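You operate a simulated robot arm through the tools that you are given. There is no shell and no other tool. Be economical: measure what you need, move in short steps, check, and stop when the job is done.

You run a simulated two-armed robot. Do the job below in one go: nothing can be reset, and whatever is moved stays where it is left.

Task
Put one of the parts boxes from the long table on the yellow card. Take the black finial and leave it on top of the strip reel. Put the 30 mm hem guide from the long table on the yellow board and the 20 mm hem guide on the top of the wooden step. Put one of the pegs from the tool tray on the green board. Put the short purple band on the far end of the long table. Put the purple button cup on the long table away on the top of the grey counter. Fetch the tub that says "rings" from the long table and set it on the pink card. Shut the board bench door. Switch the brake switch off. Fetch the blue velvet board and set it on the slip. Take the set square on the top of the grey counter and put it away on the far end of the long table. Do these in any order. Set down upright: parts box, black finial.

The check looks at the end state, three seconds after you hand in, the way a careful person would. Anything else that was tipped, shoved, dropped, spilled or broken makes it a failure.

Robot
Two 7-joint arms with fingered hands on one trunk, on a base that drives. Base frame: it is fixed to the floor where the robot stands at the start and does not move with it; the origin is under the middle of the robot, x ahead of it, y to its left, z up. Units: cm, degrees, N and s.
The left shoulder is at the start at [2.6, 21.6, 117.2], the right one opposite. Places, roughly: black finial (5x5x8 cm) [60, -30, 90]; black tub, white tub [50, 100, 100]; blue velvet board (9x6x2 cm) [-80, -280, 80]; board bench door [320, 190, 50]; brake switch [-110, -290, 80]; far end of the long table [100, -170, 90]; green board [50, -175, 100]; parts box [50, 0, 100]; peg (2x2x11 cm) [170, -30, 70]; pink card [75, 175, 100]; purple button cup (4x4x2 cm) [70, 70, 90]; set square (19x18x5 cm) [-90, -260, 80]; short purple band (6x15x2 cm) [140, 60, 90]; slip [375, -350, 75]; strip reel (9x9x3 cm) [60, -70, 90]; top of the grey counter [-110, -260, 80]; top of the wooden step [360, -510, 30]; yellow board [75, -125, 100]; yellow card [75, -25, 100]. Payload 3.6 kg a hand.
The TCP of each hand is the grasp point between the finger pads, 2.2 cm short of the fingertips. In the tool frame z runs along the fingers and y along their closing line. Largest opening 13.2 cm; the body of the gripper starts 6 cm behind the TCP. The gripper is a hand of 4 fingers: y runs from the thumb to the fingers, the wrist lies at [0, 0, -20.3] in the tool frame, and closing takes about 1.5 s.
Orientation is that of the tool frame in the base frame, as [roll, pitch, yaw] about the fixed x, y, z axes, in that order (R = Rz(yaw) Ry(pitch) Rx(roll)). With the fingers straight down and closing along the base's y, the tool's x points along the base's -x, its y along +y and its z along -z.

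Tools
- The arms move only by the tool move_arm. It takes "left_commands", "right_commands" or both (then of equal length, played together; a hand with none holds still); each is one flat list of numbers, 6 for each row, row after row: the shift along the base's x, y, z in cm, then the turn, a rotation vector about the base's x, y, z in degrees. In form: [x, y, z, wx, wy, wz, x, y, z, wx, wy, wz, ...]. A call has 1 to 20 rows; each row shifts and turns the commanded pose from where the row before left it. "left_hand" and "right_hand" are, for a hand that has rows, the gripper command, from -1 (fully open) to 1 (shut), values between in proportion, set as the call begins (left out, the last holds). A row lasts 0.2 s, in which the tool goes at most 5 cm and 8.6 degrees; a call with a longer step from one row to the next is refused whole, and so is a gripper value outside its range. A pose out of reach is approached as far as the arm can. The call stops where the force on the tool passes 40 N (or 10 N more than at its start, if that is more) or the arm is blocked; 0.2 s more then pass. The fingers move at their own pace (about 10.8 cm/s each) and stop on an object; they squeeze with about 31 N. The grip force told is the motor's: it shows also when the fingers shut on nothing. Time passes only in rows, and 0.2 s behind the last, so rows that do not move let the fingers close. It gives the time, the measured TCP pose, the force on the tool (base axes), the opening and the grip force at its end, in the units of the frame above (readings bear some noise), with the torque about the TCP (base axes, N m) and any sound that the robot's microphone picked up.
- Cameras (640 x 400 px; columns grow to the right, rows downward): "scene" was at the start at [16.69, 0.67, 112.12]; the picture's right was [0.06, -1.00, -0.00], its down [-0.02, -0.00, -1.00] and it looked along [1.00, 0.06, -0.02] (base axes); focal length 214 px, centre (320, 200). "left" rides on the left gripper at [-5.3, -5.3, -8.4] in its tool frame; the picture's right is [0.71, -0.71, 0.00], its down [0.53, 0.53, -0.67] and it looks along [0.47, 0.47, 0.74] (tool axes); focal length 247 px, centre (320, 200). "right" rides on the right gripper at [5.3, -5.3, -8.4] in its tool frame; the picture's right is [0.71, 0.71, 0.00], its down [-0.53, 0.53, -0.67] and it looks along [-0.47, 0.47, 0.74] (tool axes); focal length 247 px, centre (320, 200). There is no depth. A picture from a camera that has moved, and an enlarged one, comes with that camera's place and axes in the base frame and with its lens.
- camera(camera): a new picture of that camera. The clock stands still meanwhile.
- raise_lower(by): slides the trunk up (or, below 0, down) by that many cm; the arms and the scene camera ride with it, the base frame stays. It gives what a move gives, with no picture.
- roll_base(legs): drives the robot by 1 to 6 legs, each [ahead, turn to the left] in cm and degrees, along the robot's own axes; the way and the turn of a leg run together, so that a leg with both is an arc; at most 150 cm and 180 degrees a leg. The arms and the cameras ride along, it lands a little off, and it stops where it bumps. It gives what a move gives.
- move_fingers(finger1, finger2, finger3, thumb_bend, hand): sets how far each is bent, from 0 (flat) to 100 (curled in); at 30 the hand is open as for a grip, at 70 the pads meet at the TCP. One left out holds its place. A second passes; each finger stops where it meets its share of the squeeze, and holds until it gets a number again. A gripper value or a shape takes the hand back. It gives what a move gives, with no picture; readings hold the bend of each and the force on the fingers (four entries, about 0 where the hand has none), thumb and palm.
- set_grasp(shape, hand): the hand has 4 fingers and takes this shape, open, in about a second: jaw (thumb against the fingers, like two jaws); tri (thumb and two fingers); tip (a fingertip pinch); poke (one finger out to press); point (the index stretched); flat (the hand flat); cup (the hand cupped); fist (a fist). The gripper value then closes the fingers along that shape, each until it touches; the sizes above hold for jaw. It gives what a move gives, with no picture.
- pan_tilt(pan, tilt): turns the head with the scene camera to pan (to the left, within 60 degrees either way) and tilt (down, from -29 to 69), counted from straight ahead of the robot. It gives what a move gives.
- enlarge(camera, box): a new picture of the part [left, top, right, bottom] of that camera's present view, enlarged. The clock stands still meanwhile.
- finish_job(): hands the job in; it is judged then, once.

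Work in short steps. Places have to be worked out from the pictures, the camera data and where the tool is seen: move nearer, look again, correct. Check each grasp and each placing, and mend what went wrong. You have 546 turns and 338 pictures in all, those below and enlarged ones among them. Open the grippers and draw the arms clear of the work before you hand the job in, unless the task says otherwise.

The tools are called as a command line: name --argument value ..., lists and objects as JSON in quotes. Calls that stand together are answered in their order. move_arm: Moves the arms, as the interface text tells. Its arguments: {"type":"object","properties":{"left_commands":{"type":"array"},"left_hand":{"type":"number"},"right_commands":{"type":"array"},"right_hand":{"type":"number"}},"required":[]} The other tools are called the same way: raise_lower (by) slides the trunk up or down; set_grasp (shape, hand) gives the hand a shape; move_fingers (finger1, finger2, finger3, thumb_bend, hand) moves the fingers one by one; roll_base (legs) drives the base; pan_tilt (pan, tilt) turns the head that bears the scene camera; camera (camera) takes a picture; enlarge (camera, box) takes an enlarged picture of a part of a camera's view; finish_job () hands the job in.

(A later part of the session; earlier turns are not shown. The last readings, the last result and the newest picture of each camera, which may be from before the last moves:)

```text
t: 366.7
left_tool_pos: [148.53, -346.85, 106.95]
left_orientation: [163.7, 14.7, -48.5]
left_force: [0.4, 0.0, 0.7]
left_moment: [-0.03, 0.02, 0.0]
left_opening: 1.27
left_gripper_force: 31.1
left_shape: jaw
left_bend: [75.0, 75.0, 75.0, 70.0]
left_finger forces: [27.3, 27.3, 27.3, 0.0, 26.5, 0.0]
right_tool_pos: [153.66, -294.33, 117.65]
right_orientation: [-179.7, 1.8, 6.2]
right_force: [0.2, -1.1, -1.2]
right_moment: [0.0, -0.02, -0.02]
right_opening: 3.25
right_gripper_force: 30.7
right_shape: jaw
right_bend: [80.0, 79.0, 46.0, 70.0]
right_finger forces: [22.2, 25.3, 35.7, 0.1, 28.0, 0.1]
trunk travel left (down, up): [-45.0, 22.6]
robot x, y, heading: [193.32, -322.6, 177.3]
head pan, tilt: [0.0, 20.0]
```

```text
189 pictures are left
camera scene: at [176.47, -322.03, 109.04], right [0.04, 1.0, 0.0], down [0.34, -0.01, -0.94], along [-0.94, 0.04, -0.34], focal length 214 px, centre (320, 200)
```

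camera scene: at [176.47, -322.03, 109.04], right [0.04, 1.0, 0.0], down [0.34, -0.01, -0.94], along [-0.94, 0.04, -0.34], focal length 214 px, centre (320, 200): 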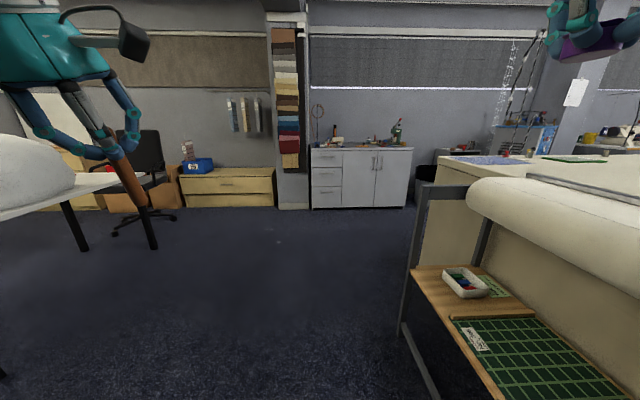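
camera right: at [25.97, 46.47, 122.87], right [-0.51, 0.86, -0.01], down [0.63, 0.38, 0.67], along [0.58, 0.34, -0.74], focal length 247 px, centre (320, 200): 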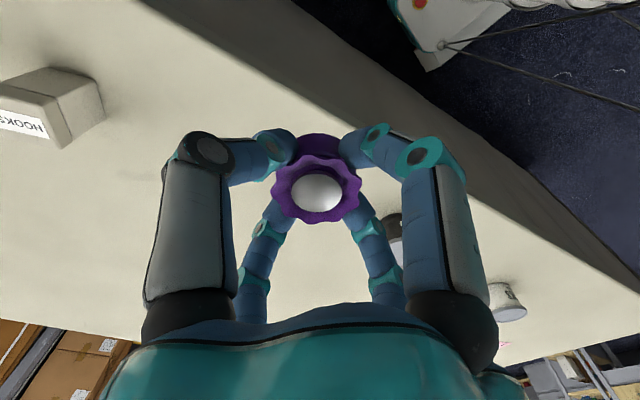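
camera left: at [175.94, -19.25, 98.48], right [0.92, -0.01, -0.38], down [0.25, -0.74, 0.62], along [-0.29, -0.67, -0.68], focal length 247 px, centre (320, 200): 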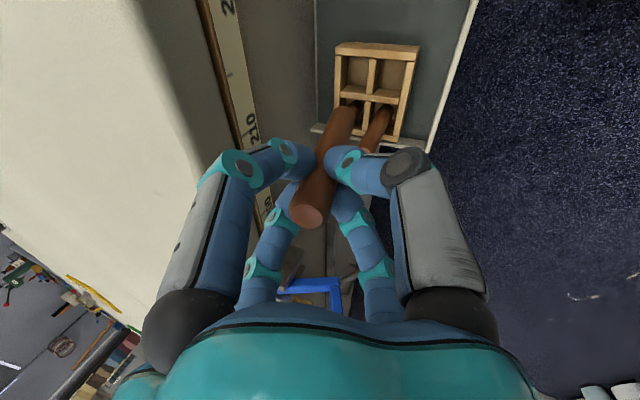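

Clear lane ahead, and the grey counter is visible: front at x≈−98, y −319…−190. I drive west to x≈8.

roll_base --legs '[[0, 4], [95, 0]]'

roll_base --legs '[[95, 0]]'

roll_base --legs '[[0, -45]]'

roll_base --legs '[[0, -46]]'

camera --camera "scene"

```text
t: 372.1
left_tool_pos: [55.49, -352.26, 106.95]
left_orientation: [163.5, 14.7, -44.8]
left_force: [0.0, 0.0, -1.0]
left_moment: [-0.02, -0.03, -0.01]
left_opening: 1.29
left_gripper_force: 31.1
left_shape: jaw
left_bend: [75.0, 75.0, 75.0, 70.0]
left_finger forces: [27.4, 27.3, 27.4, 0.0, 26.7, 0.0]
right_tool_pos: [57.17, -299.45, 117.73]
right_orientation: [-179.5, 2.0, 10.1]
right_force: [-0.4, 0.4, -0.3]
right_moment: [0.01, -0.01, -0.01]
right_opening: 3.24
right_gripper_force: 30.5
right_shape: jaw
right_bend: [80.0, 79.0, 46.0, 70.0]
right_finger forces: [22.1, 25.3, 35.8, 0.0, 28.0, 0.0]
trunk travel left (down, up): [-45.0, 22.6]
robot x, y, heading: [99.52, -325.02, -178.5]
head pan, tilt: [0.0, 20.0]
```

```text
t: 377.1
left_tool_pos: [-39.86, -353.45, 107.1]
left_orientation: [163.5, 14.8, -45.4]
left_force: [0.2, -0.7, -0.2]
left_moment: [-0.01, 0.0, 0.01]
left_opening: 1.29
left_gripper_force: 30.6
left_shape: jaw
left_bend: [75.0, 75.0, 75.0, 70.0]
left_finger forces: [27.3, 27.3, 27.4, 0.0, 26.7, 0.0]
right_tool_pos: [-37.61, -300.8, 117.72]
right_orientation: [-179.6, 1.9, 9.2]
right_force: [-0.5, -0.6, 0.3]
right_moment: [0.03, -0.04, -0.03]
right_opening: 3.22
right_gripper_force: 31.2
right_shape: jaw
right_bend: [80.0, 79.0, 46.0, 70.0]
right_finger forces: [22.2, 25.3, 35.8, 0.0, 28.0, 0.0]
trunk travel left (down, up): [-45.0, 22.6]
robot x, y, heading: [3.36, -326.67, -179.1]
head pan, tilt: [0.0, 20.0]
```

```text
t: 379.6
left_tool_pos: [-46.01, -314.71, 107.09]
left_orientation: [163.4, 14.8, -90.5]
left_force: [-0.5, 0.7, -0.5]
left_moment: [0.0, -0.03, -0.03]
left_opening: 1.28
left_gripper_force: 30.8
left_shape: jaw
left_bend: [75.0, 75.0, 75.0, 70.0]
left_finger forces: [27.3, 27.3, 27.4, 0.0, 26.2, 0.0]
right_tool_pos: [-7.07, -279.05, 117.76]
right_orientation: [-179.6, 2.0, -35.9]
right_force: [0.8, 0.7, -1.5]
right_moment: [0.02, -0.03, 0.02]
right_opening: 3.26
right_gripper_force: 31.0
right_shape: jaw
right_bend: [80.0, 79.0, 46.0, 70.0]
right_finger forces: [22.1, 25.1, 35.9, 0.1, 28.0, 0.1]
trunk travel left (down, up): [-45.0, 22.6]
robot x, y, heading: [1.41, -329.23, 135.5]
head pan, tilt: [0.0, 20.0]
```

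```text
t: 382.4
left_tool_pos: [-20.66, -285.1, 107.28]
left_orientation: [163.4, 14.6, -136.6]
left_force: [0.2, 0.9, 0.2]
left_moment: [-0.02, -0.01, -0.01]
left_opening: 1.25
left_gripper_force: 31.2
left_shape: jaw
left_bend: [75.0, 74.0, 75.0, 70.0]
left_finger forces: [27.3, 32.5, 27.0, 0.0, 24.8, 0.1]
right_tool_pos: [32.02, -288.44, 117.79]
right_orientation: [-179.9, 2.1, -81.8]
right_force: [-0.5, 0.2, -1.5]
right_moment: [-0.03, 0.05, 0.02]
right_opening: 3.24
right_gripper_force: 30.6
right_shape: jaw
right_bend: [80.0, 79.0, 46.0, 70.0]
right_finger forces: [21.8, 25.1, 36.1, 0.0, 28.4, 0.0]
trunk travel left (down, up): [-45.0, 22.6]
robot x, y, heading: [-2.32, -328.9, 90.2]
head pan, tilt: [0.0, 20.0]
stopped in leg 1: the robot was blocked; the commanded pose is now the measured one
```

```text
188 pictures are left
camera scene: at [-2.43, -312.07, 109.07], right [1.0, 0.01, 0.0], down [0.0, -0.34, -0.94], along [-0.01, 0.94, -0.34], focal length 214 px, centre (320, 200)
```

scene: 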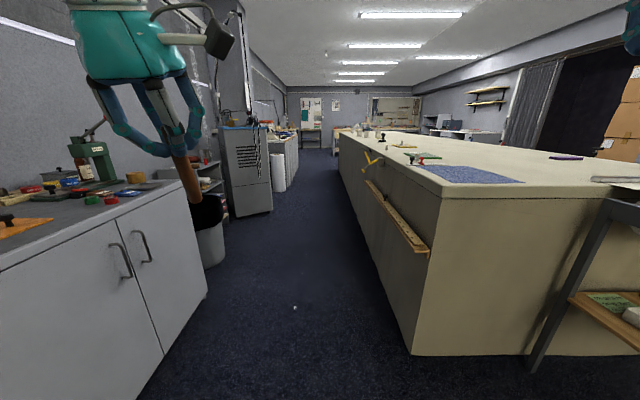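

I'm south of the table. I drive up the front aisle to y≈−191 and turn to face the green board.

roll_base --legs '[[138, 0]]'

roll_base --legs '[[0, -45]]'

roll_base --legs '[[0, -45]]'

pan_tilt --pan 0 --tilt 40

camera --camera "scene"

```text
t: 389.2
left_tool_pos: [-22.58, -148.28, 107.17]
left_orientation: [163.4, 14.6, -136.3]
left_force: [-0.3, 0.5, 0.3]
left_moment: [-0.02, 0.0, -0.01]
left_opening: 1.28
left_gripper_force: 31.0
left_shape: jaw
left_bend: [75.0, 74.0, 75.0, 70.0]
left_finger forces: [27.4, 32.6, 27.0, 0.1, 24.7, 0.0]
right_tool_pos: [30.03, -151.35, 118.0]
right_orientation: [-179.5, 2.1, -81.6]
right_force: [0.6, 0.1, -1.1]
right_moment: [-0.02, 0.0, -0.01]
right_opening: 3.26
right_gripper_force: 30.9
right_shape: jaw
right_bend: [80.0, 79.0, 46.0, 70.0]
right_finger forces: [21.8, 25.2, 36.0, 0.0, 28.3, 0.0]
trunk travel left (down, up): [-45.0, 22.6]
robot x, y, heading: [-3.73, -192.12, 90.8]
head pan, tilt: [0.0, 20.0]
```

```text
t: 391.6
left_tool_pos: [13.28, -147.71, 107.29]
left_orientation: [163.6, 14.6, 179.7]
left_force: [-0.3, -0.4, -0.5]
left_moment: [0.04, 0.0, -0.01]
left_opening: 1.25
left_gripper_force: 31.4
left_shape: jaw
left_bend: [75.0, 74.0, 75.0, 70.0]
left_finger forces: [27.3, 32.7, 26.9, 0.0, 24.4, 0.0]
right_tool_pos: [48.89, -186.66, 117.95]
right_orientation: [-179.6, 2.0, -125.7]
right_force: [-0.7, -0.6, -0.5]
right_moment: [-0.01, 0.02, -0.02]
right_opening: 3.22
right_gripper_force: 30.8
right_shape: jaw
right_bend: [80.0, 79.0, 46.0, 70.0]
right_finger forces: [21.7, 24.9, 36.3, 0.1, 28.2, 0.0]
trunk travel left (down, up): [-45.0, 22.6]
robot x, y, heading: [-6.17, -190.22, 46.5]
head pan, tilt: [0.0, 20.0]
```

```text
t: 394.1
left_tool_pos: [37.66, -174.06, 107.3]
left_orientation: [163.4, 14.6, 134.5]
left_force: [0.0, 0.1, 0.5]
left_moment: [-0.02, 0.01, -0.01]
left_opening: 1.25
left_gripper_force: 31.0
left_shape: jaw
left_bend: [75.0, 74.0, 75.0, 69.0]
left_finger forces: [27.4, 32.7, 26.7, 0.0, 24.2, 0.0]
right_tool_pos: [35.18, -226.77, 118.0]
right_orientation: [-179.6, 2.0, -170.8]
right_force: [0.2, 0.3, 0.5]
right_moment: [0.01, 0.01, -0.01]
right_opening: 3.22
right_gripper_force: 31.1
right_shape: jaw
right_bend: [80.0, 79.0, 46.0, 70.0]
right_finger forces: [21.6, 24.7, 36.4, 0.0, 28.3, 0.0]
trunk travel left (down, up): [-45.0, 22.6]
robot x, y, heading: [-6.52, -186.15, 1.9]
head pan, tilt: [0.0, 20.0]
```

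```text
t: 394.9
left_tool_pos: [37.59, -173.88, 107.36]
left_orientation: [163.5, 14.7, 134.5]
left_force: [-0.6, -0.4, -0.1]
left_moment: [-0.01, -0.01, 0.0]
left_opening: 1.24
left_gripper_force: 31.1
left_shape: jaw
left_bend: [75.0, 74.0, 75.0, 69.0]
left_finger forces: [27.5, 32.5, 26.7, 0.1, 24.4, 0.1]
right_tool_pos: [34.96, -226.46, 118.09]
right_orientation: [-179.5, 2.2, -170.8]
right_force: [0.2, 0.4, -0.1]
right_moment: [-0.04, 0.05, 0.01]
right_opening: 3.22
right_gripper_force: 30.8
right_shape: jaw
right_bend: [80.0, 79.0, 46.0, 70.0]
right_finger forces: [21.3, 24.8, 36.4, 0.0, 28.6, 0.1]
trunk travel left (down, up): [-45.0, 22.6]
robot x, y, heading: [-6.33, -185.91, 2.1]
head pan, tilt: [0.0, 40.0]
```

```text
187 pictures are left
camera scene: at [9.77, -185.46, 105.93], right [0.04, -1.0, 0.0], down [-0.64, -0.02, -0.77], along [0.77, 0.03, -0.64], focal length 214 px, centre (320, 200)
```

scene: 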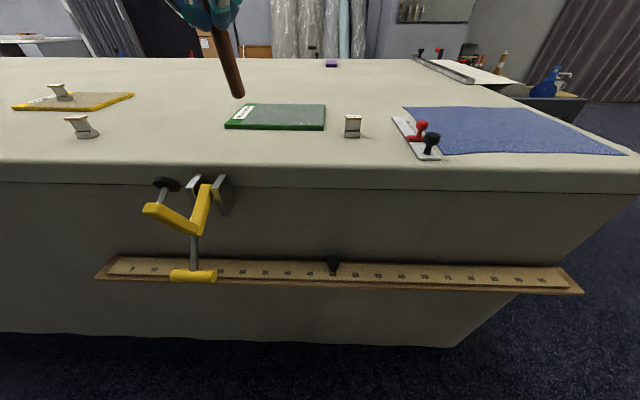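

I see two more guides near the green board. I zoom to read their labels.

enlarge --camera "scene" --box '[320, 90, 460, 170]'

enlarge --camera "scene" --box '[20, 75, 160, 155]'

```text
4.57 times, centred on (390, 130) of scene
camera zoom: at [9.77, -185.46, 105.93], right [0.04, -1.0, 0.0], down [-0.64, -0.02, -0.77], along [0.77, 0.03, -0.64], focal length 980 px, centre (0, 520)
```

zoom: 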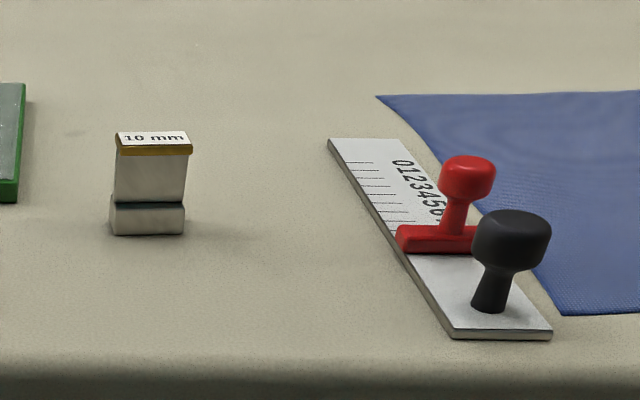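

```text
4.57 times, centred on (90, 115) of scene
camera zoom: at [9.77, -185.46, 105.93], right [0.04, -1.0, 0.0], down [-0.64, -0.02, -0.77], along [0.77, 0.03, -0.64], focal length 980 px, centre (1371, 589)
```

zoom: 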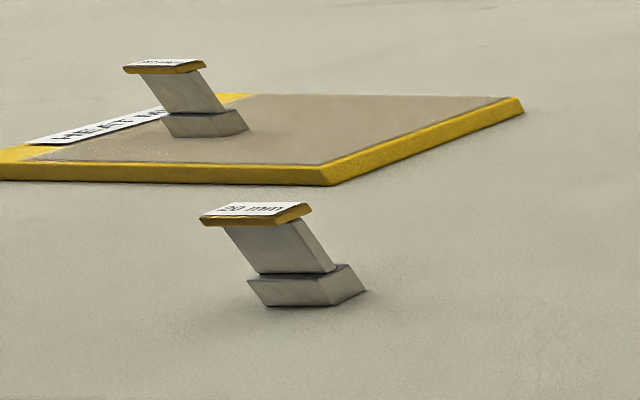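

The 20 mm guide is the left one at about (50.5,−136). Green board spans x 54–69, y −185…−163. I roll 14 cm ahead and bring the peg over the board.

roll_base --legs '[[14, -2]]'

move_arm --left_commands '[3.3, -0.2, 0, 0, 0, 0, 3.3, 0, 0, 0, 0, 0, 3, 0, 0, 0, 0, 0]'

camera --camera "scene"

camera --camera "left"

```text
t: 396.3
left_tool_pos: [52.05, -174.99, 107.27]
left_orientation: [163.5, 14.6, 132.9]
left_force: [-0.1, -0.7, 0.0]
left_moment: [0.01, 0.01, -0.01]
left_opening: 1.24
left_gripper_force: 31.0
left_shape: jaw
left_bend: [75.0, 74.0, 75.0, 69.0]
left_finger forces: [27.6, 32.5, 26.6, 0.1, 24.3, 0.0]
right_tool_pos: [47.9, -227.73, 117.98]
right_orientation: [-179.7, 1.9, -172.5]
right_force: [-1.0, 0.1, 0.2]
right_moment: [-0.01, 0.02, -0.01]
right_opening: 3.22
right_gripper_force: 31.4
right_shape: jaw
right_bend: [80.0, 79.0, 46.0, 70.0]
right_finger forces: [21.4, 24.8, 36.4, 0.0, 28.5, 0.0]
trunk travel left (down, up): [-45.0, 22.6]
robot x, y, heading: [7.84, -185.88, 0.5]
head pan, tilt: [0.0, 40.0]
```

```text
t: 397.1
left_tool_pos: [61.44, -175.43, 107.6]
left_orientation: [163.5, 14.7, 132.7]
left_force: [0.1, 0.4, -0.3]
left_moment: [0.03, 0.02, 0.01]
left_opening: 1.24
left_gripper_force: 31.4
left_shape: jaw
left_bend: [75.0, 74.0, 75.0, 69.0]
left_finger forces: [27.5, 32.7, 26.7, 0.0, 24.2, 0.0]
right_tool_pos: [47.85, -227.7, 118.03]
right_orientation: [-179.6, 2.0, -172.5]
right_force: [0.8, -0.2, -1.0]
right_moment: [0.01, 0.03, -0.02]
right_opening: 3.21
right_gripper_force: 31.2
right_shape: jaw
right_bend: [80.0, 79.0, 46.0, 70.0]
right_finger forces: [21.4, 24.8, 36.5, 0.1, 28.5, 0.1]
trunk travel left (down, up): [-45.0, 22.6]
robot x, y, heading: [7.51, -185.6, 0.6]
head pan, tilt: [0.0, 40.0]
```

```text
184 pictures are left
camera scene: at [23.83, -185.64, 105.92], right [0.01, -1.0, 0.0], down [-0.64, 0.0, -0.77], along [0.77, 0.0, -0.64], focal length 214 px, centre (320, 200)
```

scene: 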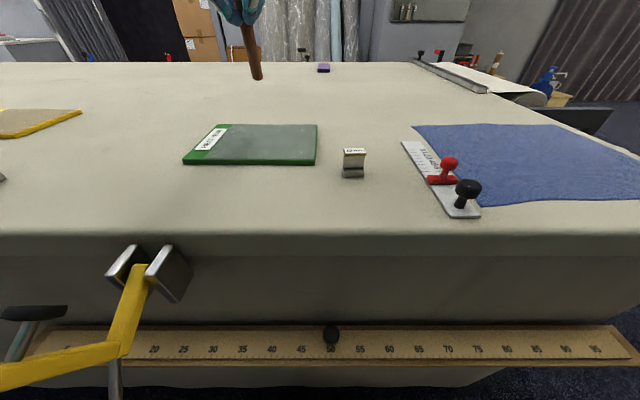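

```text
183 pictures are left
camera left: at [58.53, -182.93, 115.38], right [-0.93, 0.0, -0.37], down [-0.25, 0.73, 0.63], along [0.28, 0.68, -0.68], focal length 247 px, centre (320, 200)
```

left: 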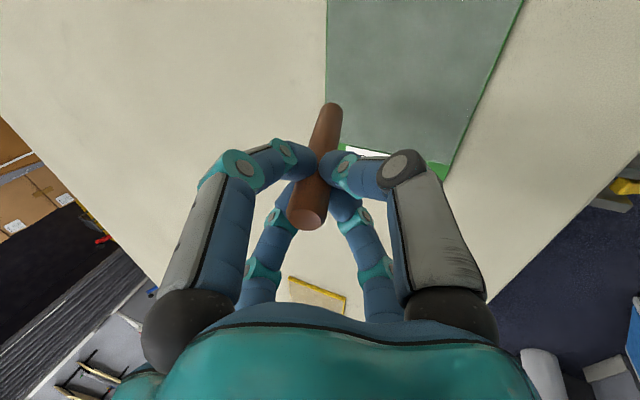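

The peg leans about 15° (bottom forward). I rotate the hand +15° about y to make it vertical and check.

move_arm --left_commands '[0, 0, 0, 0, 7.5, 0, 0, 0, -2, 0, 7.5, 0]'

camera --camera "left"

camera --camera "scene"

```text
t: 397.7
left_tool_pos: [61.54, -175.31, 105.31]
left_orientation: [174.6, 4.2, 134.6]
left_force: [-0.4, -0.4, -0.4]
left_moment: [0.01, -0.01, 0.02]
left_opening: 1.24
left_gripper_force: 31.2
left_shape: jaw
left_bend: [75.0, 74.0, 75.0, 69.0]
left_finger forces: [27.3, 32.8, 26.8, 0.1, 24.3, 0.1]
right_tool_pos: [47.98, -227.53, 118.17]
right_orientation: [-179.6, 2.0, -172.6]
right_force: [-0.5, -0.1, -0.6]
right_moment: [0.01, 0.05, -0.01]
right_opening: 3.2
right_gripper_force: 30.7
right_shape: jaw
right_bend: [80.0, 79.0, 46.0, 70.0]
right_finger forces: [21.3, 24.8, 36.5, 0.0, 28.5, 0.1]
trunk travel left (down, up): [-45.0, 22.6]
robot x, y, heading: [7.82, -186.03, 0.4]
head pan, tilt: [0.0, 40.0]
```

```text
182 pictures are left
camera left: at [60.59, -182.95, 113.61], right [-0.99, 0.0, -0.12], down [-0.08, 0.73, 0.68], along [0.09, 0.68, -0.73], focal length 247 px, centre (320, 200)
```

left: 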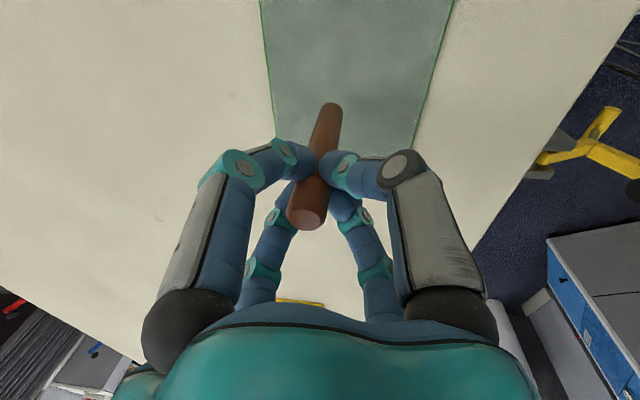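

```text
181 pictures are left
camera scene: at [23.87, -185.62, 105.91], right [0.01, -1.0, 0.0], down [-0.64, 0.0, -0.77], along [0.77, 0.0, -0.64], focal length 214 px, centre (320, 200)
```

scene: 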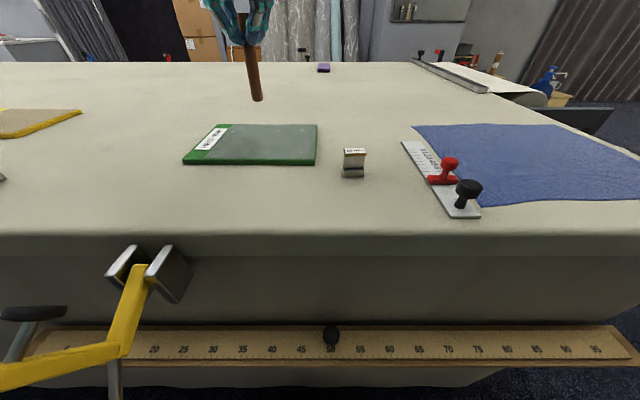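

The peg is now vertical. I lower it toward the board.

move_arm --left_commands '[0, 0, -3, 0, 0, 0, 0, 0, -2, 0, 0, 0]'

enlarge --camera "scene" --box '[170, 50, 340, 180]'

```text
t: 398.3
left_tool_pos: [61.39, -175.29, 100.27]
left_orientation: [174.4, 4.3, 134.5]
left_force: [-0.4, 0.9, -0.5]
left_moment: [-0.01, 0.01, 0.02]
left_opening: 1.24
left_gripper_force: 30.8
left_shape: jaw
left_bend: [75.0, 74.0, 75.0, 69.0]
left_finger forces: [27.2, 32.8, 26.8, 0.0, 24.2, 0.0]
right_tool_pos: [47.89, -227.55, 118.01]
right_orientation: [-179.6, 2.0, -172.5]
right_force: [0.9, -0.3, 0.1]
right_moment: [0.01, 0.0, 0.01]
right_opening: 3.22
right_gripper_force: 30.8
right_shape: jaw
right_bend: [80.0, 79.0, 46.0, 70.0]
right_finger forces: [21.3, 24.8, 36.5, 0.0, 28.5, 0.1]
trunk travel left (down, up): [-45.0, 22.6]
robot x, y, heading: [7.82, -185.58, 0.2]
head pan, tilt: [0.0, 40.0]
```

```text
3.08 times, centred on (255, 115) of scene
camera zoom: at [23.8, -185.62, 105.93], right [0.01, -1.0, 0.0], down [-0.64, 0.0, -0.77], along [0.77, 0.0, -0.64], focal length 660 px, centre (520, 462)
```

zoom: 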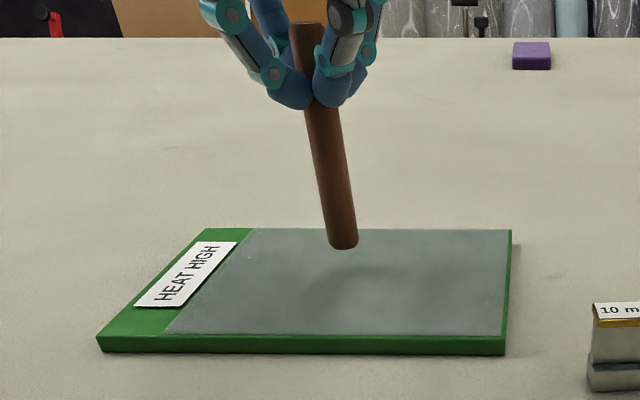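

A gap of about 1–1.5 cm remains. I lower in small steps.

move_arm --left_commands '[0, 0, -0.6, 0, 0, 0, 0, 0, -0.3, 0, 0, 0]'

move_arm --left_commands '[0, 0, -0.3, 0, 0, 0]'

enlarge --camera "scene" --box '[170, 50, 340, 180]'

```text
t: 398.9
left_tool_pos: [61.37, -175.34, 99.38]
left_orientation: [174.5, 4.1, 134.7]
left_force: [-0.8, 0.1, -0.6]
left_moment: [0.0, 0.02, 0.01]
left_opening: 1.26
left_gripper_force: 31.1
left_shape: jaw
left_bend: [75.0, 74.0, 75.0, 69.0]
left_finger forces: [27.2, 32.8, 26.9, 0.0, 24.2, 0.0]
right_tool_pos: [47.9, -227.63, 118.11]
right_orientation: [-179.7, 2.1, -172.5]
right_force: [-0.2, 0.2, -0.6]
right_moment: [-0.01, 0.02, 0.0]
right_opening: 3.24
right_gripper_force: 31.2
right_shape: jaw
right_bend: [80.0, 79.0, 46.0, 70.0]
right_finger forces: [21.3, 24.7, 36.5, 0.0, 28.4, 0.1]
trunk travel left (down, up): [-45.0, 22.6]
robot x, y, heading: [7.95, -185.78, 0.5]
head pan, tilt: [0.0, 40.0]
```

```text
t: 399.3
left_tool_pos: [61.45, -175.29, 99.2]
left_orientation: [174.4, 4.2, 134.7]
left_force: [-1.1, 0.4, 1.0]
left_moment: [0.0, -0.02, -0.02]
left_opening: 1.24
left_gripper_force: 30.8
left_shape: jaw
left_bend: [75.0, 74.0, 75.0, 69.0]
left_finger forces: [27.3, 32.8, 26.8, 0.0, 24.3, 0.0]
right_tool_pos: [47.77, -227.68, 118.14]
right_orientation: [-179.6, 2.0, -172.5]
right_force: [0.2, 0.0, -0.3]
right_moment: [0.0, 0.03, 0.01]
right_opening: 3.22
right_gripper_force: 30.9
right_shape: jaw
right_bend: [80.0, 79.0, 46.0, 70.0]
right_finger forces: [21.3, 24.8, 36.5, 0.0, 28.5, 0.1]
trunk travel left (down, up): [-45.0, 22.6]
robot x, y, heading: [7.63, -185.61, 0.2]
head pan, tilt: [0.0, 40.0]
```

```text
3.08 times, centred on (255, 115) of scene
camera zoom: at [23.82, -185.62, 105.92], right [0.01, -1.0, 0.0], down [-0.64, 0.0, -0.77], along [0.77, 0.0, -0.64], focal length 660 px, centre (520, 462)
```

zoom: 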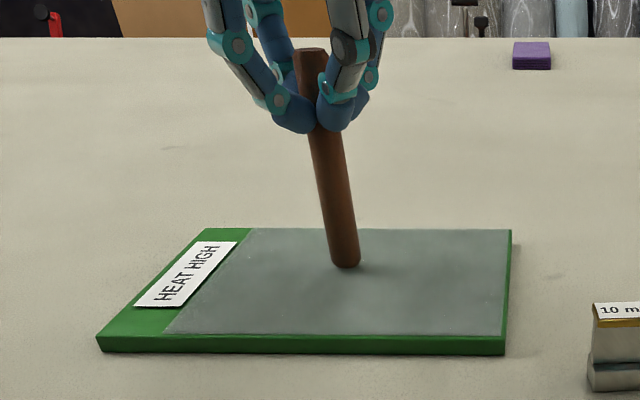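

Vertical in both views. I press it lightly down, then open.

move_arm --left_commands '[0, 0, -0.2, 0, 0, 0]'

move_arm --left_commands '[0, 0, 0, 0, 0, 0, 0, 0, 0, 0, 0, 0, 0, 0, 0, 0, 0, 0, 0, 0, 0, 0, 0, 0, 0, 0, 0, 0, 0, 0, 0, 0, 0, 0, 0, 0]' --left_hand -1

camera --camera "scene"

camera --camera "left"

```text
t: 399.7
left_tool_pos: [61.47, -175.26, 98.92]
left_orientation: [174.3, 4.2, 134.6]
left_force: [-0.7, 1.1, -0.3]
left_moment: [-0.02, 0.01, 0.0]
left_opening: 1.24
left_gripper_force: 30.9
left_shape: jaw
left_bend: [75.0, 74.0, 75.0, 69.0]
left_finger forces: [27.1, 32.8, 26.8, 0.0, 24.2, 0.0]
right_tool_pos: [47.88, -227.66, 118.05]
right_orientation: [-179.5, 2.0, -172.5]
right_force: [-0.1, -0.1, -0.3]
right_moment: [-0.01, -0.01, 0.02]
right_opening: 3.22
right_gripper_force: 31.2
right_shape: jaw
right_bend: [80.0, 79.0, 46.0, 70.0]
right_finger forces: [21.3, 24.8, 36.5, 0.0, 28.5, 0.0]
trunk travel left (down, up): [-45.0, 22.6]
robot x, y, heading: [7.7, -185.74, 0.2]
head pan, tilt: [0.0, 40.0]
```

```text
t: 401.1
left_tool_pos: [61.48, -175.19, 98.93]
left_orientation: [174.5, 4.2, 134.6]
left_force: [0.7, 0.5, -0.2]
left_moment: [0.01, 0.01, -0.01]
left_opening: 13.2
left_gripper_force: 0.1
left_shape: jaw
left_bend: [30.0, 30.0, 30.0, 30.0]
left_finger forces: [0.0, 0.0, 0.1, 0.0, 0.0, 0.1]
right_tool_pos: [47.89, -227.59, 118.09]
right_orientation: [-179.6, 1.9, -172.4]
right_force: [0.3, 0.6, -0.2]
right_moment: [0.0, 0.0, -0.01]
right_opening: 3.23
right_gripper_force: 31.4
right_shape: jaw
right_bend: [80.0, 79.0, 46.0, 70.0]
right_finger forces: [21.3, 24.7, 36.5, 0.0, 28.5, 0.0]
trunk travel left (down, up): [-45.0, 22.6]
robot x, y, heading: [7.76, -185.74, 0.4]
head pan, tilt: [0.0, 40.0]
```

```text
178 pictures are left
camera scene: at [23.81, -185.62, 105.92], right [0.01, -1.0, 0.0], down [-0.64, 0.0, -0.77], along [0.77, 0.0, -0.64], focal length 214 px, centre (320, 200)
```

scene: 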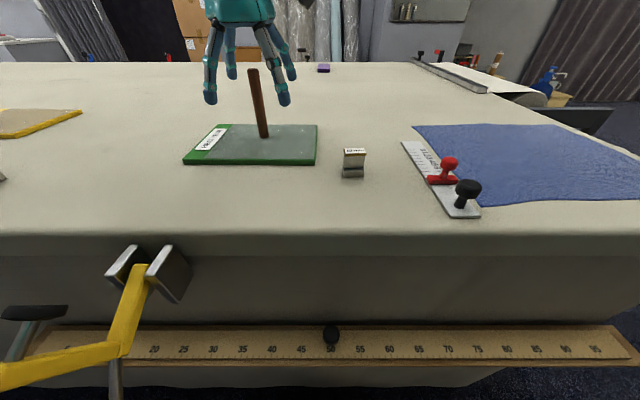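

```text
177 pictures are left
camera left: at [60.49, -182.88, 107.34], right [-0.99, 0.0, -0.12], down [-0.08, 0.73, 0.68], along [0.09, 0.68, -0.73], focal length 247 px, centre (320, 200)
```

left: 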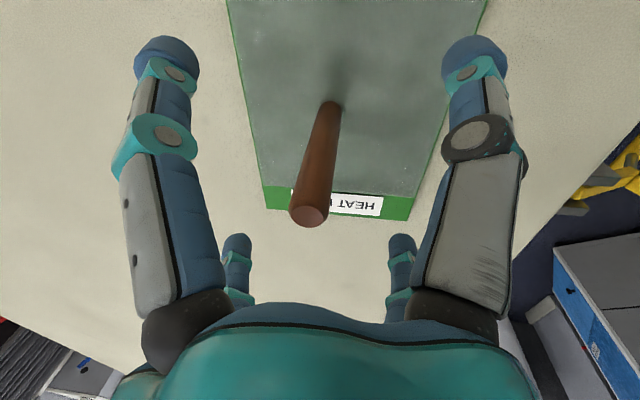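

The peg stands on the green board. I lift the hand away, back off and head to the grey counter.

move_arm --left_commands '[0, 0, 3, 0, 0, 0, 0, 0, 4, 0, 0, 0, 0, 0, 4, 0, 0, 0, 0, 0, 4, 0, 0, 0, -4, 0, 2, 0, 0, 0, -4, 0, 0, 0, 0, 0, -4, 0, 0, 0, 0, 0]'

enlarge --camera "scene" --box '[170, 50, 340, 180]'

roll_base --legs '[[-16, 0], [0, -43]]'

roll_base --legs '[[0, -45]]'

roll_base --legs '[[68, 0], [0, -40]]'

roll_base --legs '[[0, -45]]'

camera --camera "scene"

```text
t: 402.7
left_tool_pos: [49.28, -175.01, 115.95]
left_orientation: [174.5, 4.3, 134.5]
left_force: [-0.7, 0.3, -0.4]
left_moment: [-0.01, -0.02, 0.0]
left_opening: 13.21
left_gripper_force: 0.0
left_shape: jaw
left_bend: [30.0, 30.0, 30.0, 30.0]
left_finger forces: [0.0, 0.0, 0.1, 0.0, 0.0, 0.0]
right_tool_pos: [47.83, -227.57, 118.07]
right_orientation: [-179.5, 2.1, -172.4]
right_force: [0.6, 0.1, -1.4]
right_moment: [0.01, -0.01, -0.01]
right_opening: 3.23
right_gripper_force: 30.9
right_shape: jaw
right_bend: [80.0, 79.0, 46.0, 70.0]
right_finger forces: [21.3, 24.8, 36.4, 0.0, 28.3, 0.1]
trunk travel left (down, up): [-45.0, 22.6]
robot x, y, heading: [7.5, -185.75, 0.3]
head pan, tilt: [0.0, 40.0]
```

```text
3.08 times, centred on (255, 115) of scene
camera zoom: at [23.75, -185.61, 105.94], right [0.01, -1.0, 0.0], down [-0.64, 0.0, -0.77], along [0.77, 0.0, -0.64], focal length 660 px, centre (520, 462)
```

zoom: 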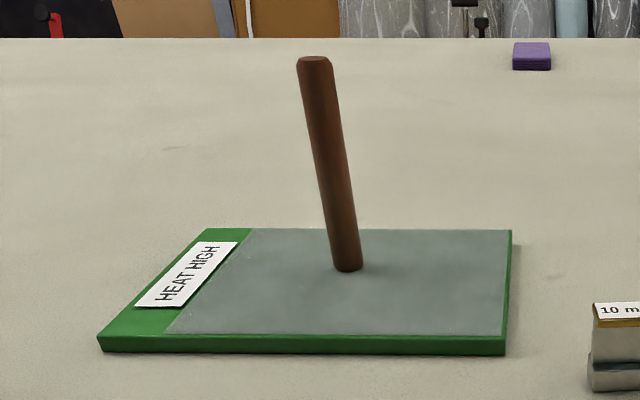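

```text
t: 406.1
left_tool_pos: [29.4, -207.06, 115.99]
left_orientation: [174.4, 4.2, 91.0]
left_force: [0.3, -0.4, -0.7]
left_moment: [0.02, -0.03, -0.01]
left_opening: 13.22
left_gripper_force: 0.0
left_shape: jaw
left_bend: [30.0, 30.0, 30.0, 30.0]
left_finger forces: [0.0, 0.0, 0.0, 0.1, 0.0, 0.0]
right_tool_pos: [-7.88, -243.8, 118.06]
right_orientation: [-179.6, 2.0, 143.9]
right_force: [-1.1, -0.7, -0.5]
right_moment: [0.01, -0.03, 0.01]
right_opening: 3.26
right_gripper_force: 30.4
right_shape: jaw
right_bend: [80.0, 79.0, 45.0, 69.0]
right_finger forces: [20.1, 22.5, 37.2, 0.0, 27.0, 0.1]
trunk travel left (down, up): [-45.0, 22.6]
robot x, y, heading: [-5.9, -183.63, -43.0]
head pan, tilt: [0.0, 40.0]
```

```text
t: 408.5
left_tool_pos: [3.15, -225.17, 115.84]
left_orientation: [174.5, 4.2, 46.9]
left_force: [0.4, -0.2, 0.7]
left_moment: [0.02, 0.0, 0.0]
left_opening: 13.18
left_gripper_force: 0.0
left_shape: jaw
left_bend: [30.0, 30.0, 30.0, 30.0]
left_finger forces: [0.0, 0.0, 0.1, 0.0, 0.1, 0.0]
right_tool_pos: [-49.29, -225.69, 118.09]
right_orientation: [-179.5, 1.8, 99.8]
right_force: [0.1, 0.9, -0.4]
right_moment: [0.01, 0.03, 0.01]
right_opening: 3.2
right_gripper_force: 31.0
right_shape: jaw
right_bend: [80.0, 79.0, 45.0, 69.0]
right_finger forces: [20.0, 22.0, 37.4, 0.0, 27.3, 0.0]
trunk travel left (down, up): [-45.0, 22.6]
robot x, y, heading: [-2.63, -183.35, -86.9]
head pan, tilt: [0.0, 40.0]
```

```text
t: 414.1
left_tool_pos: [-20.5, -288.02, 116.02]
left_orientation: [174.5, 4.2, 7.3]
left_force: [0.3, -0.3, 0.4]
left_moment: [0.0, 0.01, 0.01]
left_opening: 13.2
left_gripper_force: 0.0
left_shape: jaw
left_bend: [30.0, 30.0, 30.0, 30.0]
left_finger forces: [0.1, 0.1, 0.1, 0.0, 0.0, 0.0]
right_tool_pos: [-61.27, -254.96, 118.1]
right_orientation: [-179.7, 2.1, 60.2]
right_force: [0.9, 0.4, -0.3]
right_moment: [-0.01, -0.02, -0.01]
right_opening: 3.21
right_gripper_force: 30.9
right_shape: jaw
right_bend: [80.0, 79.0, 45.0, 69.0]
right_finger forces: [19.6, 21.9, 37.7, 0.1, 27.6, 0.0]
trunk travel left (down, up): [-45.0, 22.6]
robot x, y, heading: [4.42, -254.04, -126.2]
head pan, tilt: [0.0, 40.0]
```

```text
t: 416.6
left_tool_pos: [-37.85, -260.53, 116.0]
left_orientation: [174.4, 4.2, -37.7]
left_force: [-0.2, 0.2, 0.5]
left_moment: [0.02, 0.02, 0.0]
left_opening: 13.21
left_gripper_force: 0.1
left_shape: jaw
left_bend: [30.0, 30.0, 30.0, 30.0]
left_finger forces: [0.1, 0.0, 0.1, 0.0, 0.0, 0.0]
right_tool_pos: [-42.93, -208.16, 118.27]
right_orientation: [-179.7, 2.0, 15.1]
right_force: [0.2, 0.6, -0.8]
right_moment: [-0.01, -0.02, 0.01]
right_opening: 3.22
right_gripper_force: 31.4
right_shape: jaw
right_bend: [80.0, 79.0, 44.0, 69.0]
right_finger forces: [18.4, 21.1, 38.0, 0.1, 31.1, 0.0]
trunk travel left (down, up): [-45.0, 22.6]
robot x, y, heading: [4.33, -257.88, -171.4]
head pan, tilt: [0.0, 40.0]
```

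```text
175 pictures are left
camera scene: at [-11.78, -260.18, 105.92], right [-0.15, 0.99, 0.0], down [0.64, 0.1, -0.77], along [-0.76, -0.12, -0.64], focal length 214 px, centre (320, 200)
```

scene: 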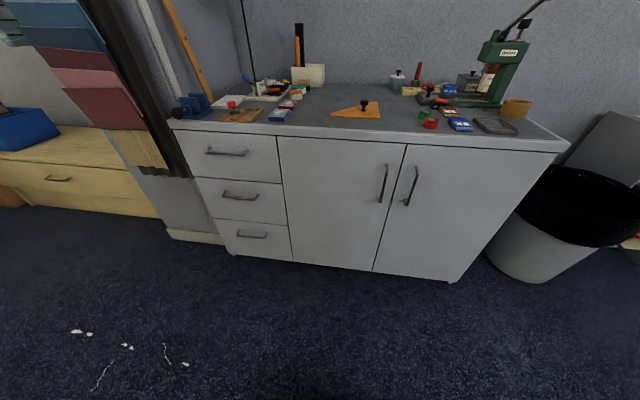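

The counter-top is cluttered. I zoom to identify the set square, velvet board and switch.

enlarge --camera "scene" --box '[160, 60, 380, 150]'

enlarge --camera "scene" --box '[350, 40, 570, 160]'

```text
2.91 times, centred on (270, 105) of scene
camera zoom: at [-11.78, -260.18, 105.92], right [-0.15, 0.99, 0.0], down [0.64, 0.1, -0.77], along [-0.76, -0.12, -0.64], focal length 624 px, centre (466, 476)
```

zoom: 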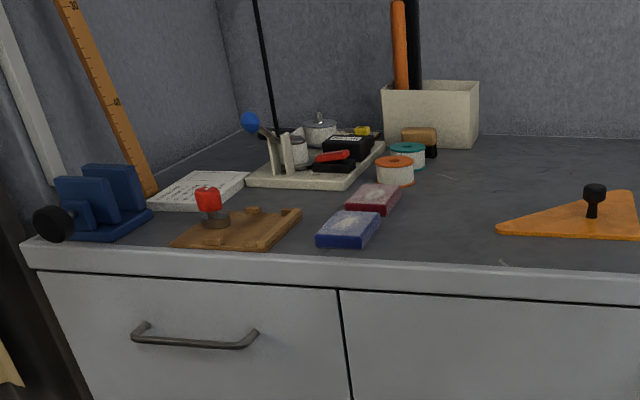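

```text
2.91 times, centred on (460, 100) of scene
camera zoom: at [-11.78, -260.18, 105.92], right [-0.15, 0.99, 0.0], down [0.64, 0.1, -0.77], along [-0.76, -0.12, -0.64], focal length 624 px, centre (-87, 491)
```

zoom: 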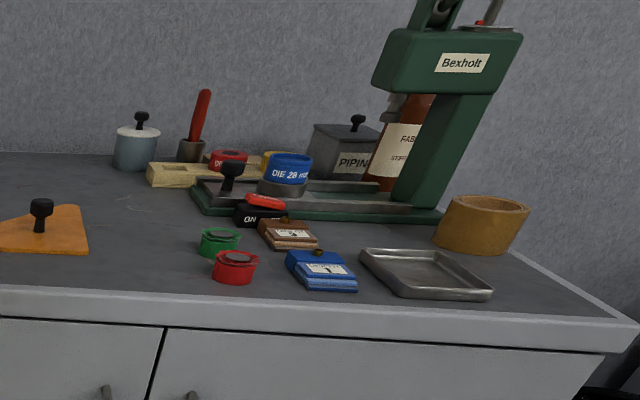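

Identified: orange set square with a knob at (−91,−259), blue velvet at about (−82,−285), and a black box with a red rocker at about (−107,−293). The counter-top is at z≈82, front x≈−72. I roll up to about (−44,−262).

roll_base --legs '[[0, -4], [47, 0], [0, -4]]'

pan_tilt --pan 0 --tilt 45

camera --camera "scene"

camera --camera "right"

camera --camera "left"

```text
t: 420.4
left_tool_pos: [-85.55, -258.31, 116.11]
left_orientation: [174.4, 4.3, -46.1]
left_force: [0.3, 0.2, 0.6]
left_moment: [0.04, 0.01, -0.02]
left_opening: 13.2
left_gripper_force: 0.1
left_shape: jaw
left_bend: [30.0, 30.0, 30.0, 30.0]
left_finger forces: [0.1, 0.0, 0.0, 0.0, 0.0, 0.0]
right_tool_pos: [-83.05, -205.77, 118.13]
right_orientation: [-179.6, 2.0, 6.8]
right_force: [0.6, 0.6, 0.0]
right_moment: [-0.04, 0.03, -0.03]
right_opening: 3.19
right_gripper_force: 31.2
right_shape: jaw
right_bend: [80.0, 79.0, 44.0, 69.0]
right_finger forces: [18.4, 21.2, 38.1, 0.0, 31.6, 0.0]
trunk travel left (down, up): [-45.0, 22.6]
robot x, y, heading: [-43.34, -261.44, -179.7]
head pan, tilt: [0.0, 40.0]
```

```text
t: 421.1
left_tool_pos: [-85.52, -258.25, 116.07]
left_orientation: [174.4, 4.3, -46.1]
left_force: [0.2, -0.4, -0.1]
left_moment: [0.01, -0.04, 0.0]
left_opening: 13.19
left_gripper_force: 0.0
left_shape: jaw
left_bend: [30.0, 30.0, 30.0, 30.0]
left_finger forces: [0.0, 0.0, 0.1, 0.0, 0.0, 0.0]
right_tool_pos: [-83.22, -205.72, 118.34]
right_orientation: [-179.7, 2.0, 6.7]
right_force: [-0.3, -0.3, -0.3]
right_moment: [-0.01, -0.02, -0.01]
right_opening: 3.19
right_gripper_force: 30.5
right_shape: jaw
right_bend: [80.0, 79.0, 44.0, 69.0]
right_finger forces: [18.4, 21.2, 38.2, 0.0, 31.5, 0.0]
trunk travel left (down, up): [-45.0, 22.6]
robot x, y, heading: [-43.95, -262.09, -179.6]
head pan, tilt: [0.0, 45.0]
```

```text
172 pictures are left
camera scene: at [-59.45, -261.79, 105.2], right [-0.01, 1.0, 0.0], down [0.71, 0.0, -0.71], along [-0.71, 0.0, -0.71], focal length 214 px, centre (320, 200)
```

scene: 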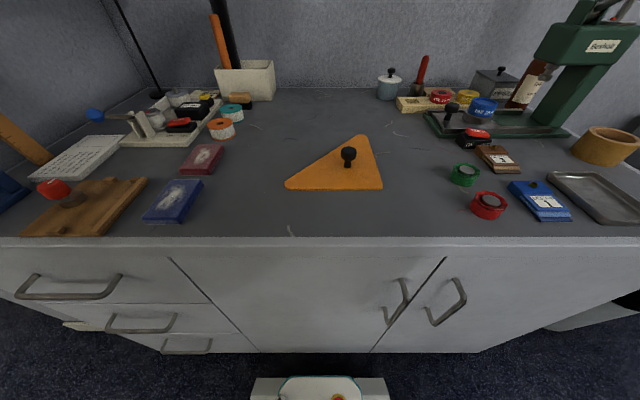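

```text
171 pictures are left
camera right: at [-78.2, -200.04, 126.43], right [0.78, -0.62, -0.03], down [-0.44, -0.59, 0.68], along [-0.44, -0.52, -0.73], focal length 247 px, centre (320, 200)
```

right: 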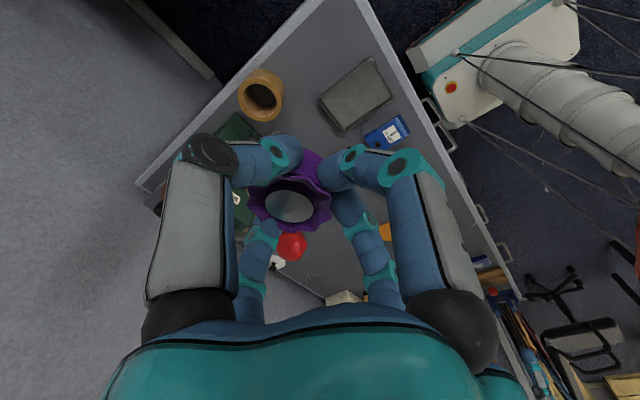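

```text
170 pictures are left
camera left: at [-84.22, -250.59, 124.51], right [0.99, -0.02, -0.12], down [0.07, -0.73, 0.68], along [-0.1, -0.68, -0.73], focal length 247 px, centre (320, 200)
```

left: 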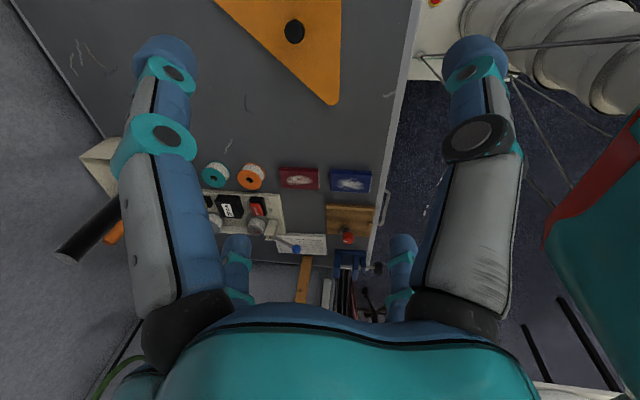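

The cup seems to have shifted in the right hand. I zoom on it.

enlarge --camera "right" --box '[200, 110, 420, 260]'

pan_tilt --pan -55 --tilt -5

camera --camera "scene"

```text
2.67 times, centred on (310, 185) of right
camera zoom: at [-78.2, -200.04, 126.43], right [0.78, -0.62, -0.03], down [-0.44, -0.59, 0.68], along [-0.44, -0.52, -0.73], focal length 659 px, centre (347, 240)
```

zoom: 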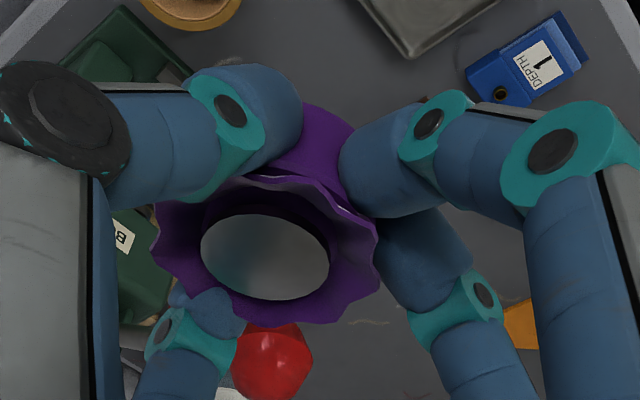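

```text
t: 422.3
left_tool_pos: [-85.36, -258.36, 116.24]
left_orientation: [174.4, 4.3, -46.2]
left_force: [0.1, -0.3, -0.2]
left_moment: [0.01, 0.0, 0.01]
left_opening: 13.21
left_gripper_force: 0.0
left_shape: jaw
left_bend: [30.0, 30.0, 30.0, 30.0]
left_finger forces: [0.0, 0.0, 0.0, 0.0, 0.0, 0.0]
right_tool_pos: [-83.23, -205.94, 118.26]
right_orientation: [-179.6, 2.0, 6.7]
right_force: [0.0, -0.5, -0.1]
right_moment: [0.0, 0.0, -0.02]
right_opening: 3.18
right_gripper_force: 31.0
right_shape: jaw
right_bend: [80.0, 79.0, 44.0, 69.0]
right_finger forces: [18.4, 21.3, 38.1, 0.0, 31.5, 0.0]
trunk travel left (down, up): [-45.0, 22.6]
robot x, y, heading: [-43.55, -261.71, -179.8]
head pan, tilt: [-55.0, -5.0]
```

```text
168 pictures are left
camera scene: at [-56.38, -254.61, 113.07], right [0.82, 0.58, 0.0], down [-0.05, 0.07, -1.0], along [-0.58, 0.81, 0.09], focal length 214 px, centre (320, 200)
```

scene: 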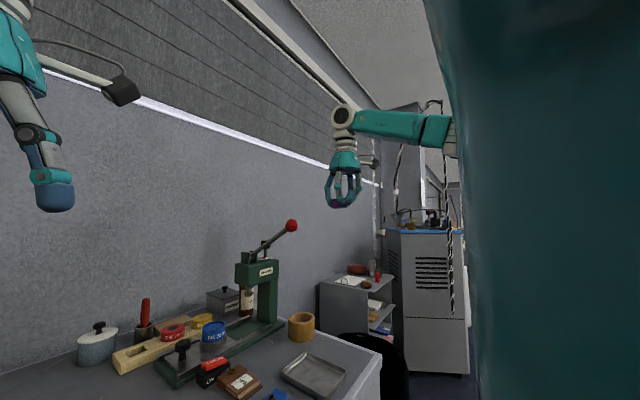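

enlarge --camera "scene" --box '[315, 150, 375, 220]'

```text
5.71 times, centred on (345, 185) of scene
camera zoom: at [-56.38, -254.61, 113.07], right [0.82, 0.58, 0.0], down [-0.05, 0.07, -1.0], along [-0.58, 0.81, 0.09], focal length 1226 px, centre (177, 286)
```

zoom: 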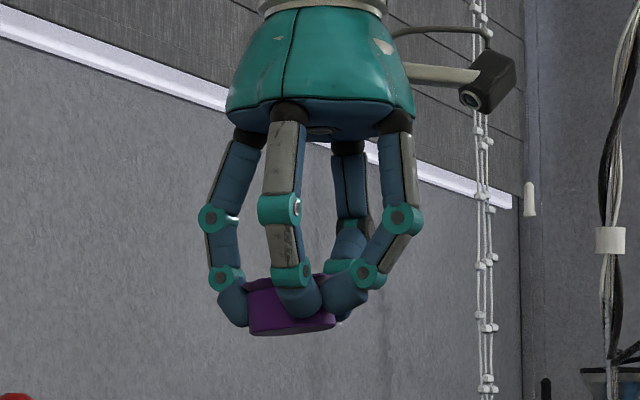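

The cup is only slightly tilted. The gap at about (−82,−245.5) between set square and caps is free. I swing the right hand there clear of the press lever.

move_arm --right_commands '[4, 0, 1.5, 0, 0, 0, 4, -1, 1.5, 0, 0, 0, 0, -4.4, 0, 0, 0, 0, 0, -4.4, 0, 0, 0, 0, 0, -4.4, 0, 0, 0, 0, 0, -4.4, 0, 0, 0, 0, 0, -4.4, 0, 0, 0, 0, 0, -4.4, 0, 0, 0, 0, 0, -4.4, 0, 0, 0, 0, 0, -4.4, 0, 0, 0, 0, -2, -3.4, -2, 0, 0, 0, -2.5, 0, -4, 0, 0, 0, -2.3, 0, -4, 0, 0, 0, 0, 0, -4.5, 0, 0, 0, 0, 0, -4.5, 0, 0, 0]'

pan_tilt --pan -15 --tilt 45

camera --camera "scene"

camera --camera "right"

```text
t: 425.5
left_tool_pos: [-85.36, -258.21, 116.11]
left_orientation: [174.4, 4.2, -46.2]
left_force: [0.9, 0.7, 0.2]
left_moment: [0.03, -0.02, 0.01]
left_opening: 13.21
left_gripper_force: 0.1
left_shape: jaw
left_bend: [30.0, 30.0, 30.0, 30.0]
left_finger forces: [0.0, 0.0, 0.0, 0.0, 0.1, 0.0]
right_tool_pos: [-82.18, -245.49, 101.76]
right_orientation: [-179.8, 2.0, 6.7]
right_force: [0.0, 0.2, -1.2]
right_moment: [0.02, 0.0, 0.02]
right_opening: 3.15
right_gripper_force: 31.0
right_shape: jaw
right_bend: [80.0, 79.0, 44.0, 69.0]
right_finger forces: [17.1, 21.4, 38.3, 0.0, 28.0, 0.0]
trunk travel left (down, up): [-45.0, 22.6]
robot x, y, heading: [-43.51, -262.12, -179.5]
head pan, tilt: [-55.0, -5.0]
```

```text
t: 426.7
left_tool_pos: [-85.43, -258.23, 116.12]
left_orientation: [174.3, 4.3, -46.0]
left_force: [0.2, -0.1, 0.0]
left_moment: [0.01, 0.03, 0.02]
left_opening: 13.23
left_gripper_force: 0.0
left_shape: jaw
left_bend: [30.0, 30.0, 30.0, 30.0]
left_finger forces: [0.0, 0.0, 0.1, 0.1, 0.1, 0.0]
right_tool_pos: [-82.18, -245.49, 101.96]
right_orientation: [-179.7, 2.0, 6.7]
right_force: [-0.1, 0.7, -0.6]
right_moment: [0.01, -0.01, 0.01]
right_opening: 3.15
right_gripper_force: 30.6
right_shape: jaw
right_bend: [80.0, 79.0, 44.0, 69.0]
right_finger forces: [17.1, 21.4, 38.2, 0.1, 28.0, 0.0]
trunk travel left (down, up): [-45.0, 22.6]
robot x, y, heading: [-43.83, -261.99, -179.8]
head pan, tilt: [-15.0, 45.0]
```

```text
166 pictures are left
camera scene: at [-59.19, -259.68, 105.2], right [0.25, 0.97, 0.0], down [0.68, -0.18, -0.71], along [-0.68, 0.18, -0.71], focal length 214 px, centre (320, 200)
```

scene: 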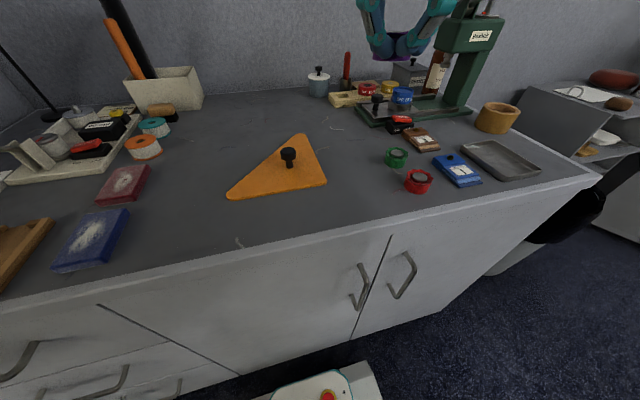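

```text
165 pictures are left
camera right: at [-77.2, -239.75, 110.07], right [0.78, -0.62, -0.03], down [-0.44, -0.59, 0.68], along [-0.44, -0.52, -0.73], focal length 247 px, centre (320, 200)
```

right: 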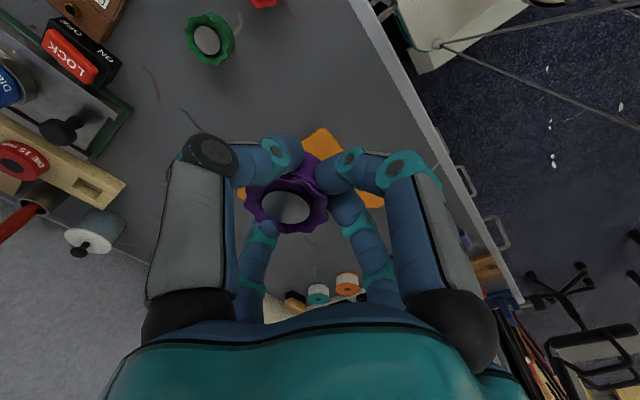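

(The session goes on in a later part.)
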